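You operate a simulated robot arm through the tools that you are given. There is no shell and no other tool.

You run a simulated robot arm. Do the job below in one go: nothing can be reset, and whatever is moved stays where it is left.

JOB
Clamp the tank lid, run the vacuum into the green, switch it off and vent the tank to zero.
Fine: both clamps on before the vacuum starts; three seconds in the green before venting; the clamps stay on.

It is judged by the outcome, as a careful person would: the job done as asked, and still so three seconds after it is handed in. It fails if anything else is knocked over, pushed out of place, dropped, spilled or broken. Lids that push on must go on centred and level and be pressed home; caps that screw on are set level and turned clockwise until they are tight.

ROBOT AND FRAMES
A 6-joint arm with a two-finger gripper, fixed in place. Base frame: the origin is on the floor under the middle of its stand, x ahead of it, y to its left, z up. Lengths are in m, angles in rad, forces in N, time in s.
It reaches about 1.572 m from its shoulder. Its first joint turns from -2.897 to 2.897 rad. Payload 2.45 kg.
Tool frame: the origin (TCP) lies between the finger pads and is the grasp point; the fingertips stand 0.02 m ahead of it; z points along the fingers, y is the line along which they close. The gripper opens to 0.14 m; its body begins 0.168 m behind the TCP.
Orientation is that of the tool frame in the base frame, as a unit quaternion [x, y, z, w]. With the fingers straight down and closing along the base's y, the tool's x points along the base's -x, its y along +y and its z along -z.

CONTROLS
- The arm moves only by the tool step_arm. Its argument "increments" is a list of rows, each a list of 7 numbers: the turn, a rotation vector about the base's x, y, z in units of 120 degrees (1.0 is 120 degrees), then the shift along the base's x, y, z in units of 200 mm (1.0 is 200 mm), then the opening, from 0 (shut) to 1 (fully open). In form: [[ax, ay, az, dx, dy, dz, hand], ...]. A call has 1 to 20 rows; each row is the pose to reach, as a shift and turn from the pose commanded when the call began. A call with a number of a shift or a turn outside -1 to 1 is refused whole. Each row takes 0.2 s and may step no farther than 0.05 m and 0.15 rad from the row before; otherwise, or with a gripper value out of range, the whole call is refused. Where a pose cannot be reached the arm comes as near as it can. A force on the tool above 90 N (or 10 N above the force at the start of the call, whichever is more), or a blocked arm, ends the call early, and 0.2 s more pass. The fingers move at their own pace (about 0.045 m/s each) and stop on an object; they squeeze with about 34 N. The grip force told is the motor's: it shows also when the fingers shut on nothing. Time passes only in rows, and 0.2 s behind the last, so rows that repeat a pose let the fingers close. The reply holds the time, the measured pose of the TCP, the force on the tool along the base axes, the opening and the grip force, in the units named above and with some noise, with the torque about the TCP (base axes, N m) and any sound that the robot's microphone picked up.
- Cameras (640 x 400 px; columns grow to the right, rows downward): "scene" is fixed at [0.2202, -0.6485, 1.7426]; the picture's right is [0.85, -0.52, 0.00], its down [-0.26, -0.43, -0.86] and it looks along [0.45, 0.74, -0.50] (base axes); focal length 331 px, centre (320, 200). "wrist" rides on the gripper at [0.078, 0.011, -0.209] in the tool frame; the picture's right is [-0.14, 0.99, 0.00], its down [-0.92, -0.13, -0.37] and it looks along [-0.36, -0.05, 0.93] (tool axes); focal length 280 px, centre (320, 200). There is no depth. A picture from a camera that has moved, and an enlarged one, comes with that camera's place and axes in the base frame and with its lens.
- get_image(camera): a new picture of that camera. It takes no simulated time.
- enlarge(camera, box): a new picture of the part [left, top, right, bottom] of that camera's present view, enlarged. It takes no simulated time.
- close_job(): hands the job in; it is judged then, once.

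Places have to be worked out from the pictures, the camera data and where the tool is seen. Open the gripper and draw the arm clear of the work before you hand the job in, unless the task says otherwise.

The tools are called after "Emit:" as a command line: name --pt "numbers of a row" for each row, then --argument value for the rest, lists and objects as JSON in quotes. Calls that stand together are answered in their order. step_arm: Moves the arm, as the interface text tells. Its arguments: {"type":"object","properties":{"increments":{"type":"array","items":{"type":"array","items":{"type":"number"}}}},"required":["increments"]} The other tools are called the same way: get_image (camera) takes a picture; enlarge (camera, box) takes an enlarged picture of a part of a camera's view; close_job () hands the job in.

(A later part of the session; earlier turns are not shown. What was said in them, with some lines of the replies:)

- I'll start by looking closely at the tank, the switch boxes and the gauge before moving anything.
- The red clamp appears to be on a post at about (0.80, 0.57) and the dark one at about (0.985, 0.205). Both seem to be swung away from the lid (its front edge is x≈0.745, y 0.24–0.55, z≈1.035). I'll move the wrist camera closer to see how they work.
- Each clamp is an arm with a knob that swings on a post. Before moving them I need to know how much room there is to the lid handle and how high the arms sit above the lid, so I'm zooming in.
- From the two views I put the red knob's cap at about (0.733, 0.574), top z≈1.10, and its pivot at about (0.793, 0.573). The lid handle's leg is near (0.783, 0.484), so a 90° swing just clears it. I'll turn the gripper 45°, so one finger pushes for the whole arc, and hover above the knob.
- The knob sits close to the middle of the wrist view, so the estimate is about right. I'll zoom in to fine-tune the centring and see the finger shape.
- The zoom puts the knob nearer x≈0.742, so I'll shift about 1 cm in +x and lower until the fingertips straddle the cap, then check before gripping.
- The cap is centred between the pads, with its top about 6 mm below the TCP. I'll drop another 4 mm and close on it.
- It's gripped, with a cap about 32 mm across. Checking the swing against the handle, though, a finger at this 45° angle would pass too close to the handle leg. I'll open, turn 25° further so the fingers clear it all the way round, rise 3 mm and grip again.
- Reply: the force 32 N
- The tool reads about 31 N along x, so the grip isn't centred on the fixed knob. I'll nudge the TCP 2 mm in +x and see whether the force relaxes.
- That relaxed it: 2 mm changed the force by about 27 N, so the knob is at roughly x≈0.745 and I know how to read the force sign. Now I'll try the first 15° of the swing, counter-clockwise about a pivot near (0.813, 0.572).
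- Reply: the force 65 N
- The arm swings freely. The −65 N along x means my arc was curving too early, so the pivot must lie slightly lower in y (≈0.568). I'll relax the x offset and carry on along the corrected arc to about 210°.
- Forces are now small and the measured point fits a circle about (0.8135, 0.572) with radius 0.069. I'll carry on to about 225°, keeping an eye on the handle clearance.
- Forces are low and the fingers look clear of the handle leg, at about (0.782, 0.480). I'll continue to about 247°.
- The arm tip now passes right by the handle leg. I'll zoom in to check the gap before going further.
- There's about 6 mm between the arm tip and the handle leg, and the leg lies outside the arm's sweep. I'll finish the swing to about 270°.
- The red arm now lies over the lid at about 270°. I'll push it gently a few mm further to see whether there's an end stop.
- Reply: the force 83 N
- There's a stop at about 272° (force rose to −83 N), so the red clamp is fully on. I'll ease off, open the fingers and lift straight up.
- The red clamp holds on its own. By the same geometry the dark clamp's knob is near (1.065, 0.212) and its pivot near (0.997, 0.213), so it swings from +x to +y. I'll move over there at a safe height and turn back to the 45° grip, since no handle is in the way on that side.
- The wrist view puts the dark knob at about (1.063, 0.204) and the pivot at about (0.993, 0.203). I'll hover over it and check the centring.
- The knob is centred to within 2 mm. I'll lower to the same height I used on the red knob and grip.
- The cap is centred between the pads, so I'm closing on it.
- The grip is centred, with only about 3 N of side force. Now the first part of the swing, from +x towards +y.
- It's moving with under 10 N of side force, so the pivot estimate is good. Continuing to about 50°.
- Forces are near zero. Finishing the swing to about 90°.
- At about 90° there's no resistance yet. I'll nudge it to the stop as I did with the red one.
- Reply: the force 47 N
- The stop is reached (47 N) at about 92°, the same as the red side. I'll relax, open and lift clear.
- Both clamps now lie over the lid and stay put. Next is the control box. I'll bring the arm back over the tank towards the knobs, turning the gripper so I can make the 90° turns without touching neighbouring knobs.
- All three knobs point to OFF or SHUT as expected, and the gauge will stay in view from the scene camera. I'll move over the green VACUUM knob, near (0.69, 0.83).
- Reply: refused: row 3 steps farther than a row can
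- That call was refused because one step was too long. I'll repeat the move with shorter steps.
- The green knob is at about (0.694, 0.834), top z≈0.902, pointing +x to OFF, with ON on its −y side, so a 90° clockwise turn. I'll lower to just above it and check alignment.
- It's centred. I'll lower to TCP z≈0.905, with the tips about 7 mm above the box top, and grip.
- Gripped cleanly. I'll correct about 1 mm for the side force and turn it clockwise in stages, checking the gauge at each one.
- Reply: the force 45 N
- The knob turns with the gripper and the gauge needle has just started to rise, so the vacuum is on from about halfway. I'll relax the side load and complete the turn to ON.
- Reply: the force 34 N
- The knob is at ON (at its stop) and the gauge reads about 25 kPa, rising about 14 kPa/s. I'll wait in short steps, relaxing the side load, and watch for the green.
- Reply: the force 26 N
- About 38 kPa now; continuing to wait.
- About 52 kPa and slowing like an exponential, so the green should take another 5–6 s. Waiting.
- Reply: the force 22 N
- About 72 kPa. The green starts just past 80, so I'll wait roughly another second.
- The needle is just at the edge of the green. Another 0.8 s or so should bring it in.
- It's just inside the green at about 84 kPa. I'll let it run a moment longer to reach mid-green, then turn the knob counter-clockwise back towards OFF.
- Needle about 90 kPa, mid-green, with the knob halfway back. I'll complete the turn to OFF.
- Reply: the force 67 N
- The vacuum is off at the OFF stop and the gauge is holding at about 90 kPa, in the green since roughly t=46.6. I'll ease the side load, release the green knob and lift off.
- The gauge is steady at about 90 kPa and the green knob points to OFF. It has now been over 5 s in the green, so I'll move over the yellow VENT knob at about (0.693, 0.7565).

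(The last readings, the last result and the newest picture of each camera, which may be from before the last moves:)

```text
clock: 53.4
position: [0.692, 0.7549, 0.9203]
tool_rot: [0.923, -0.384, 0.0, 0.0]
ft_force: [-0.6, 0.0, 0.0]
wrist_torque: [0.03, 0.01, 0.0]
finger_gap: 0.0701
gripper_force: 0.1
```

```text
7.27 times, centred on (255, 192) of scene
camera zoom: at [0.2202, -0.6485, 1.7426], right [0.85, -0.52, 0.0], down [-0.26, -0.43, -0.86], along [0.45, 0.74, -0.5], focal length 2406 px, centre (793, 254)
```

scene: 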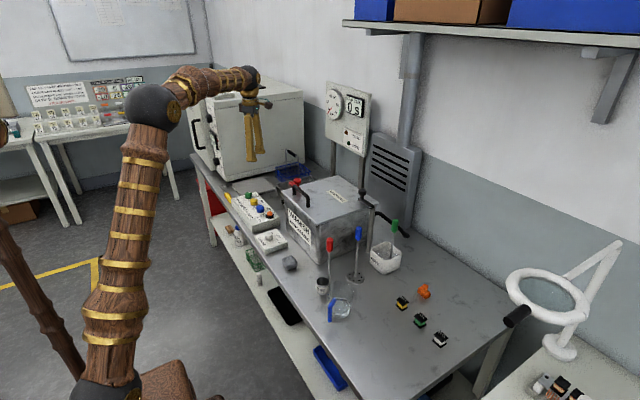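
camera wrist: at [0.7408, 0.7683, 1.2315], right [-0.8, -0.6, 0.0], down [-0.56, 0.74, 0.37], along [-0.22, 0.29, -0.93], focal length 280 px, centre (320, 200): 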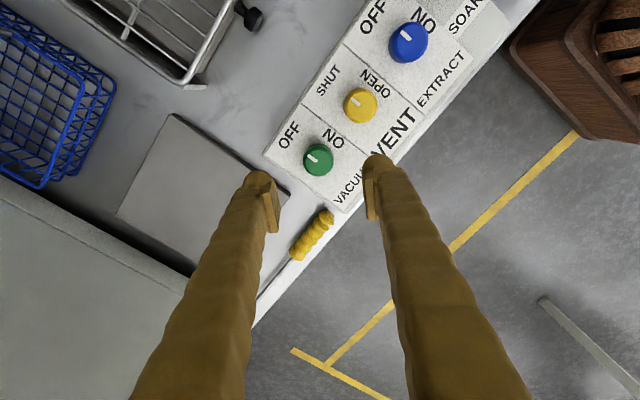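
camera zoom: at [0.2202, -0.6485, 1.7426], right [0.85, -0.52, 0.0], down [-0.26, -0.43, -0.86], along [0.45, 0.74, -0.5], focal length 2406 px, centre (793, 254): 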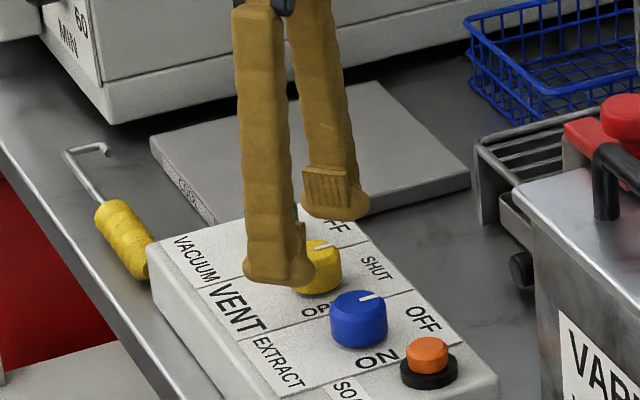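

The yellow knob is centred under the TCP, with clearance to the neighbouring knobs. I'll lower and grip as before.

Emit:
step_arm --pt "0 0 0 0.002 0.0 -0.04 0.5" --pt "0 0 0 0.002 0.0 -0.076 0.5" --pt "0 0 0 0.002 0.0 -0.076 0.3" --pt "0 0 0 0.002 0.0 -0.076 0.1" --pt "0 0 0 0.002 0.0 -0.076 0.1" --pt "0 0 0 0.002 0.0 -0.076 0.1" --pt "0 0 0 0.002 0.0 -0.076 0.1"

Emit:
enlarge --camera "scene" --box '[325, 82, 350, 122]'

Emit:
enlarge --camera "wrist" --box '[200, 90, 440, 240]'

```text
clock: 55.0
position: [0.6918, 0.7551, 0.9056]
tool_rot: [0.923, -0.384, 0.0, 0.0]
ft_force: [4.8, 4.3, -2.8]
wrist_torque: [0.09, -0.03, 0.02]
finger_gap: 0.0364
gripper_force: 44.7
```

```text
10.00 times, centred on (338, 102) of scene
camera zoom: at [0.2202, -0.6485, 1.7426], right [0.85, -0.52, 0.0], down [-0.26, -0.43, -0.86], along [0.45, 0.74, -0.5], focal length 3308 px, centre (145, 1180)
```

zoom: 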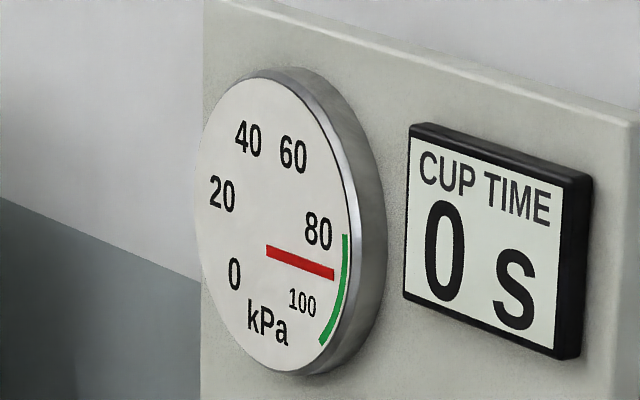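

```text
2.67 times, centred on (320, 165) of wrist
camera zoom: at [0.7393, 0.6929, 1.1163], right [-0.8, -0.6, 0.0], down [-0.56, 0.74, 0.37], along [-0.22, 0.29, -0.93], focal length 748 px, centre (320, 293)
```

zoom: 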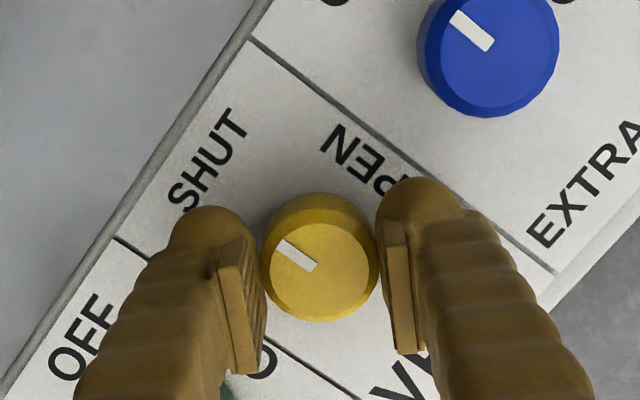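

It's well centred and still at about 90 kPa, with over 8 s in the green. Now turning VENT clockwise to OPEN.

Emit:
step_arm --pt "0 0 -0.0625 -0.002 0 0 0.1" --pt "0 0 -0.125 -0.004 0 0 0.1" --pt "0 0 -0.1875 -0.004 0 0 0.1" --pt "0 0 -0.25 -0.004 0 0 0.1" --pt "0 0 -0.3125 -0.004 0 0 0.1" --pt "0 0 -0.375 -0.004 0 0 0.1"

Emit:
enlarge --camera "scene" --box '[325, 82, 350, 122]'

Emit:
enlarge --camera "wrist" --box '[200, 90, 440, 240]'

```text
clock: 56.4
position: [0.6931, 0.7553, 0.9066]
tool_rot: [-0.704, 0.71, 0.001, -0.001]
ft_force: [43.1, 6.8, -7.1]
wrist_torque: [-0.01, -0.36, 0.0]
finger_gap: 0.0362
gripper_force: 45.0
```

```text
10.00 times, centred on (338, 102) of scene
camera zoom: at [0.2202, -0.6485, 1.7426], right [0.85, -0.52, 0.0], down [-0.26, -0.43, -0.86], along [0.45, 0.74, -0.5], focal length 3308 px, centre (145, 1180)
```

zoom: 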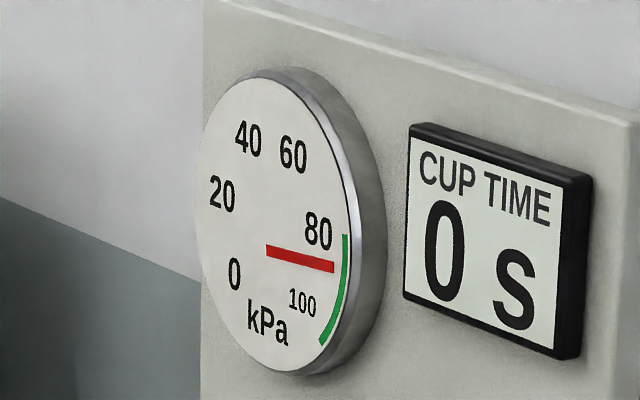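

```text
2.67 times, centred on (320, 165) of wrist
camera zoom: at [0.6811, 0.677, 1.1164], right [-0.99, 0.14, 0.0], down [0.13, 0.92, 0.37], along [0.05, 0.36, -0.93], focal length 748 px, centre (320, 293)
```

zoom: 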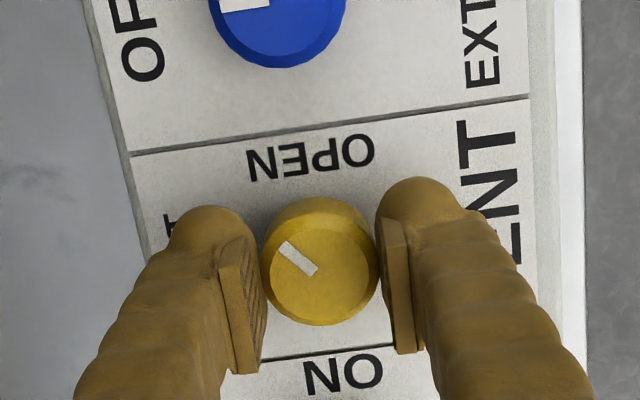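

The vent is halfway and the needle has begun to drop. I'll relax the +x side load and complete the turn to OPEN.

Emit:
step_arm --pt "0 0 -0.0625 0.008 0.001 0 0.1" --pt "0 0 -0.125 0.008 0.001 0 0.1" --pt "0 0 -0.1875 0.008 0.001 0 0.1" --pt "0 0 -0.25 0.006 0.001 0 0.1" --pt "0 0 -0.3125 0.004 0.001 0 0.1" --pt "0 0 -0.378 0.003 0.001 0 0.1"

Emit:
enlarge --camera "scene" --box '[325, 82, 350, 122]'

Emit:
enlarge --camera "wrist" --box '[200, 90, 440, 240]'

```text
clock: 57.8
position: [0.6942, 0.7556, 0.9056]
tool_rot: [-0.377, 0.926, 0.0, 0.001]
ft_force: [38.5, -16.0, -0.3]
wrist_torque: [-0.11, -0.48, 0.83]
finger_gap: 0.0366
gripper_force: 44.6
```

```text
10.00 times, centred on (338, 102) of scene
camera zoom: at [0.2202, -0.6485, 1.7426], right [0.85, -0.52, 0.0], down [-0.26, -0.43, -0.86], along [0.45, 0.74, -0.5], focal length 3308 px, centre (145, 1180)
```

zoom: 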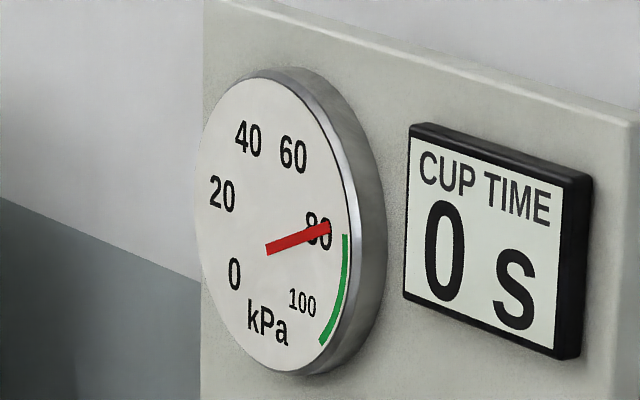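

```text
2.67 times, centred on (320, 165) of wrist
camera zoom: at [0.6293, 0.7087, 1.1163], right [-0.59, 0.81, 0.0], down [0.75, 0.55, 0.37], along [0.3, 0.22, -0.93], focal length 748 px, centre (320, 293)
```

zoom: 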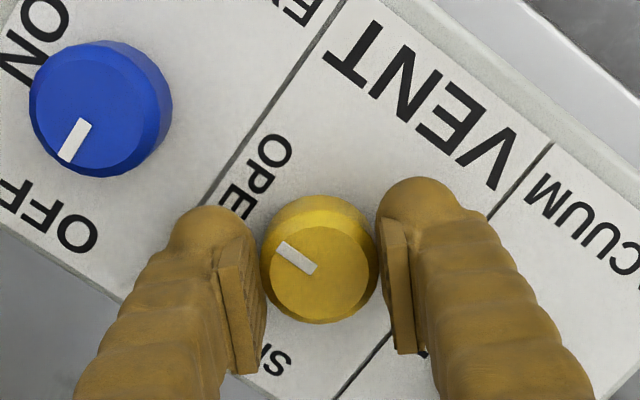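

VENT is at OPEN (against its stop) and the gauge is falling through 80. I'll ease the load, let go and lift straight up.

Emit:
step_arm --pt "0 0 0.004 0.006 -0.003 0 0.1" --pt "0 0 0.004 0.006 -0.003 0 0.1" --pt "0 0 0.004 0.006 -0.003 0 0.5" --pt "0 0 0.004 0.003 -0.002 0 0.5" --pt "0 0 0.004 0.0 0.0 0 0.5" --pt "0 0 0.004 0.0 0.0 0.1 0.5" --pt "0 0 0.004 0.0 0.0 0.3 0.5" --pt "0 0 0.004 0.0 0.0 0.5 0.5" --pt "0 0 0.004 0.0 0.0 0.7 0.5" --pt "0 0 0.004 0.0 0.0 0.9 0.5"

Emit:
enlarge --camera "scene" --box '[325, 82, 350, 122]'

Emit:
get_image --camera "wrist"

```text
clock: 60.0
position: [0.6924, 0.7556, 1.0863]
tool_rot: [-0.382, 0.924, 0.0, 0.001]
ft_force: [0.3, 0.8, -0.2]
wrist_torque: [-0.02, 0.01, 0.0]
finger_gap: 0.0699
gripper_force: 0.0
```

```text
10.00 times, centred on (338, 102) of scene
camera zoom: at [0.2202, -0.6485, 1.7426], right [0.85, -0.52, 0.0], down [-0.26, -0.43, -0.86], along [0.45, 0.74, -0.5], focal length 3308 px, centre (145, 1180)
```

zoom: 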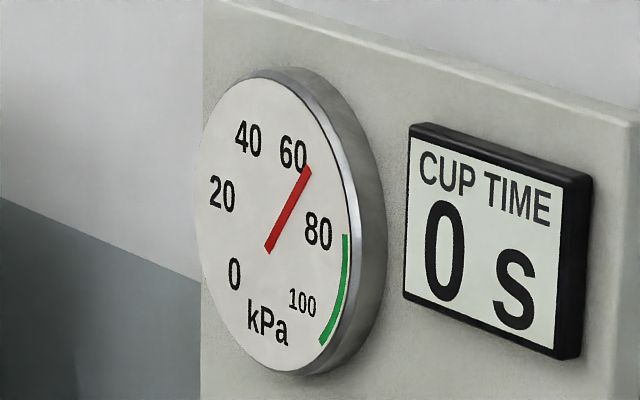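

```text
taken
camera wrist: at [0.6295, 0.7081, 1.2971], right [-0.6, 0.8, 0.0], down [0.74, 0.56, 0.37], along [0.29, 0.22, -0.93], focal length 280 px, centre (320, 200)
```

wrist: 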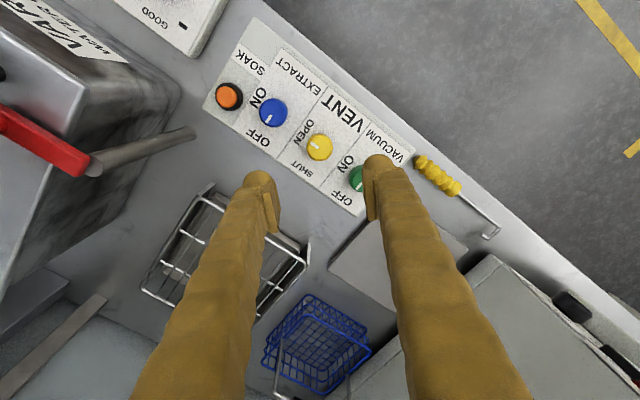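

The gauge is dropping steadily, now about 66 kPa. While it vents I'll draw the arm up and back, clear of the bench.

Emit:
step_arm --pt "0 0 0 -0.05 0.0 0.2 0.5" --pt "0 0 0 -0.1 -0.05 0.4 0.6" --pt "0 0 -0.04 -0.2 -0.1 0.6 0.7" --pt "0 0 -0.08 -0.35 -0.2 0.75 0.8" --pt "0 0 -0.12 -0.5 -0.35 0.85 0.9" --pt "0 0 -0.16 -0.65 -0.5 0.95 1" --pt "0 0 -0.2 -0.8 -0.65 1.0 1" --pt "0 0 -0.24 -0.95 -0.8 1.0 1" --pt "0 0 -0.28 -1.0 -0.98 1.0 1" --pt "0 0 -0.28 -1.0 -0.98 1.0 1"

Emit:
step_arm --pt "0 0 -0.04 -0.15 -0.1 0.0 1" --pt "0 0 -0.09 -0.3 -0.2 0.0 1" --pt "0 0 -0.09 -0.45 -0.3 0.0 1" --pt "0 0 -0.09 -0.6 -0.4 0.0 1" --pt "0 0 -0.09 -0.6 -0.4 0.0 1" --pt "0 0 -0.09 -0.6 -0.4 0.0 1" --pt "0 0 -0.09 -0.6 -0.4 0.0 1" --pt "0 0 -0.09 -0.6 -0.4 0.0 1" --pt "0 0 -0.09 -0.6 -0.4 0.0 1" --pt "0 0 -0.09 -0.6 -0.4 0.0 1"

Emit:
enlarge --camera "scene" --box '[325, 82, 350, 122]'

Emit:
get_image --camera "scene"

```text
clock: 62.2
position: [0.4922, 0.5609, 1.2856]
tool_rot: [-0.097, 0.995, 0.0, -0.001]
ft_force: [0.3, 0.3, -0.2]
wrist_torque: [0.0, 0.01, -0.01]
finger_gap: 0.1399
gripper_force: 0.1
```

```text
clock: 64.4
position: [0.3723, 0.48, 1.2861]
tool_rot: [-0.005, 1.0, 0.001, 0.001]
ft_force: [-0.5, 0.9, 0.7]
wrist_torque: [-0.03, 0.02, 0.0]
finger_gap: 0.1397
gripper_force: 0.1
```

```text
10.00 times, centred on (338, 102) of scene
camera zoom: at [0.2202, -0.6485, 1.7426], right [0.85, -0.52, 0.0], down [-0.26, -0.43, -0.86], along [0.45, 0.74, -0.5], focal length 3308 px, centre (145, 1180)
```

zoom: 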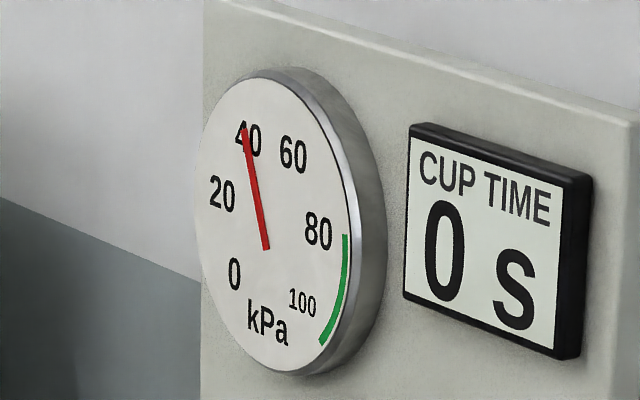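

```text
taken
```

scene: 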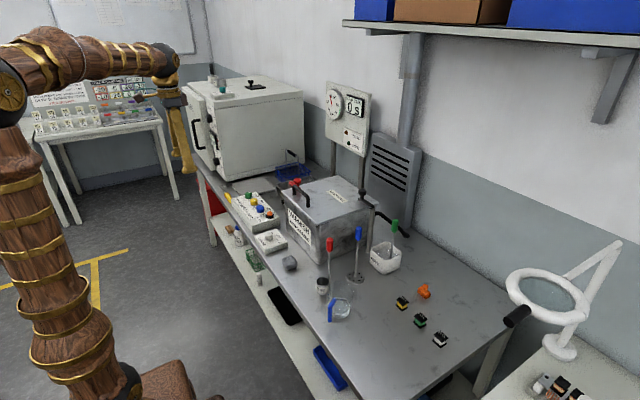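

The arm is clear and the gauge is at about 41 kPa and still falling. I'll wait in place until it reaches zero.

Emit:
step_arm --pt "0 0 0 0 0 0 1" --pt "0 0 0 0 0 0 1" --pt "0 0 0 0 0 0 1" --pt "0 0 0 0 0 0 1" --pt "0 0 0 0 0 0 1" --pt "0 0 0 0 0 0 1" --pt "0 0 0 0 0 0 1" --pt "0 0 0 0 0 0 1" --pt "0 0 0 0 0 0 1" --pt "0 0 0 0 0 0 1" --pt "0 0 0 0 0 0 1" --pt "0 0 0 0 0 0 1" --pt "0 0 0 0 0 0 1" --pt "0 0 0 0 0 0 1" --pt "0 0 0 0 0 0 1" --pt "0 0 0 0 0 0 1" --pt "0 0 0 0 0 0 1" --pt "0 0 0 0 0 0 1" --pt "0 0 0 0 0 0 1" --pt "0 0 0 0 0 0 1"

Emit:
step_arm --pt "0 0 0 0 0 0 1" --pt "0 0 0 0 0 0 1" --pt "0 0 0 0 0 0 1" --pt "0 0 0 0 0 0 1" --pt "0 0 0 0 0 0 1" --pt "0 0 0 0 0 0 1" --pt "0 0 0 0 0 0 1" --pt "0 0 0 0 0 0 1" --pt "0 0 0 0 0 0 1" --pt "0 0 0 0 0 0 1" --pt "0 0 0 0 0 0 1" --pt "0 0 0 0 0 0 1" --pt "0 0 0 0 0 0 1" --pt "0 0 0 0 0 0 1" --pt "0 0 0 0 0 0 1" --pt "0 0 0 0 0 0 1" --pt "0 0 0 0 0 0 1" --pt "0 0 0 0 0 0 1" --pt "0 0 0 0 0 0 1" --pt "0 0 0 0 0 0 1"

Emit:
enlarge --camera "scene" --box '[325, 82, 350, 122]'

```text
clock: 68.6
position: [0.371, 0.4793, 1.2858]
tool_rot: [-0.004, 1.0, 0.0, 0.0]
ft_force: [0.1, -0.1, -0.3]
wrist_torque: [-0.02, -0.01, 0.03]
finger_gap: 0.1399
gripper_force: 0.1
```

```text
clock: 72.8
position: [0.371, 0.4801, 1.287]
tool_rot: [-0.004, 1.0, 0.0, 0.0]
ft_force: [0.0, 1.0, 0.3]
wrist_torque: [0.02, 0.0, 0.0]
finger_gap: 0.1402
gripper_force: 0.0
```

```text
10.00 times, centred on (338, 102) of scene
camera zoom: at [0.2202, -0.6485, 1.7426], right [0.85, -0.52, 0.0], down [-0.26, -0.43, -0.86], along [0.45, 0.74, -0.5], focal length 3308 px, centre (145, 1180)
```

zoom: 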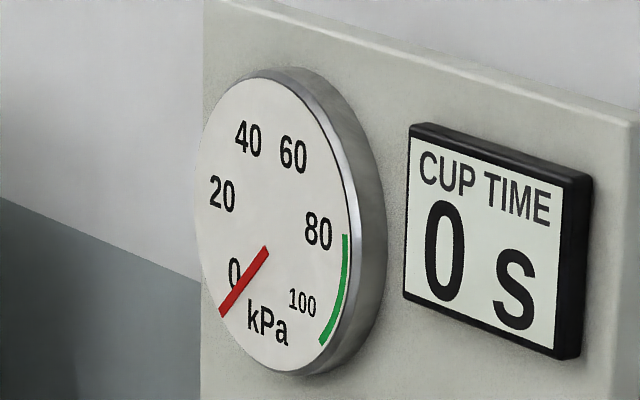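

The needle is at or very near zero. I'll wait a few more seconds to be sure it has settled, then check the clamps, knobs and everything else.

Emit:
step_arm --pt "0 0 0 0 0 0 1" --pt "0 0 0 0 0 0 1" --pt "0 0 0 0 0 0 1" --pt "0 0 0 0 0 0 1" --pt "0 0 0 0 0 0 1" --pt "0 0 0 0 0 0 1" --pt "0 0 0 0 0 0 1" --pt "0 0 0 0 0 0 1" --pt "0 0 0 0 0 0 1" --pt "0 0 0 0 0 0 1" --pt "0 0 0 0 0 0 1" --pt "0 0 0 0 0 0 1" --pt "0 0 0 0 0 0 1" --pt "0 0 0 0 0 0 1" --pt "0 0 0 0 0 0 1"

Emit:
enlarge --camera "scene" --box '[315, 75, 375, 125]'

Emit:
enlarge --camera "scene" --box '[220, 140, 420, 265]'

Emit:
enlarge --camera "scene" --box '[225, 180, 295, 250]'

```text
clock: 76.0
position: [0.371, 0.481, 1.286]
tool_rot: [-0.005, 1.0, 0.0, -0.001]
ft_force: [0.2, -0.3, -0.5]
wrist_torque: [-0.01, -0.02, 0.0]
finger_gap: 0.14
gripper_force: 0.0
```

```text
8.00 times, centred on (345, 100) of scene
camera zoom: at [0.2202, -0.6485, 1.7426], right [0.85, -0.52, 0.0], down [-0.26, -0.43, -0.86], along [0.45, 0.74, -0.5], focal length 2646 px, centre (120, 1000)
```

zoom: 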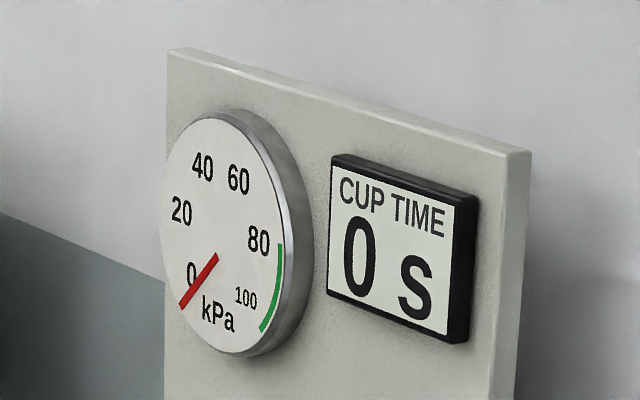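

```text
3.20 times, centred on (320, 202) of scene
camera zoom: at [0.2202, -0.6485, 1.7426], right [0.85, -0.52, 0.0], down [-0.26, -0.43, -0.86], along [0.45, 0.74, -0.5], focal length 1059 px, centre (320, 192)
```

zoom: 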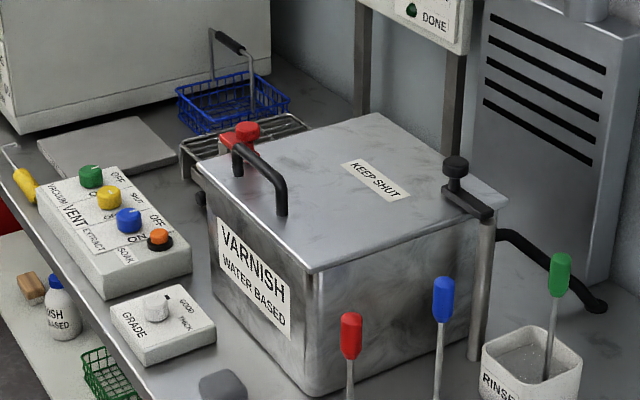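

```text
5.71 times, centred on (260, 215) of scene
camera zoom: at [0.2202, -0.6485, 1.7426], right [0.85, -0.52, 0.0], down [-0.26, -0.43, -0.86], along [0.45, 0.74, -0.5], focal length 1890 px, centre (663, 114)
```

zoom: 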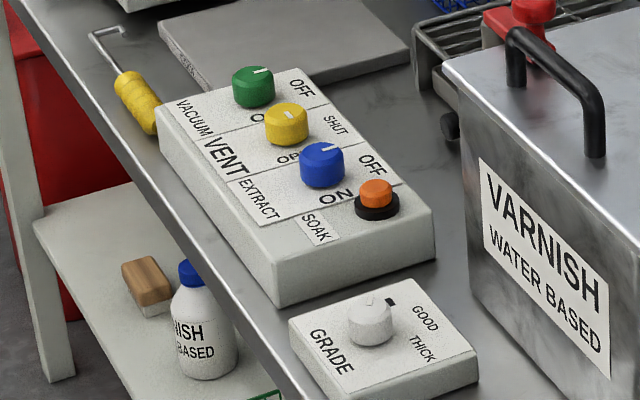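

The gauge matches its original zero and both clamps are still on the lid. VACUUM is OFF, VENT is OPEN, EXTRACT and GRADE are untouched, and nothing else has moved. The gripper is open and the arm is clear, so I'm handing the job in.

Emit:
close_job

```text
The job is handed in.
```

The job is done and handed in. The lid was clamped, the vacuum was run into the green and switched off, and the tank was vented to zero.

- **Clamps:** Both clamps were swung over the lid to their stops before the vacuum was started, and both are still on.
- **Vacuum:** It was run to about 90 kPa, mid-green, then switched off. The gauge held steady in the green for over eight seconds before I opened the vent.
- **Vent:** I left the vent knob at OPEN, and the gauge is back at its original zero.
- **Everything else:** The last pictures show the other controls untouched and nothing else moved. The gripper is open and the arm is drawn back clear of the bench.
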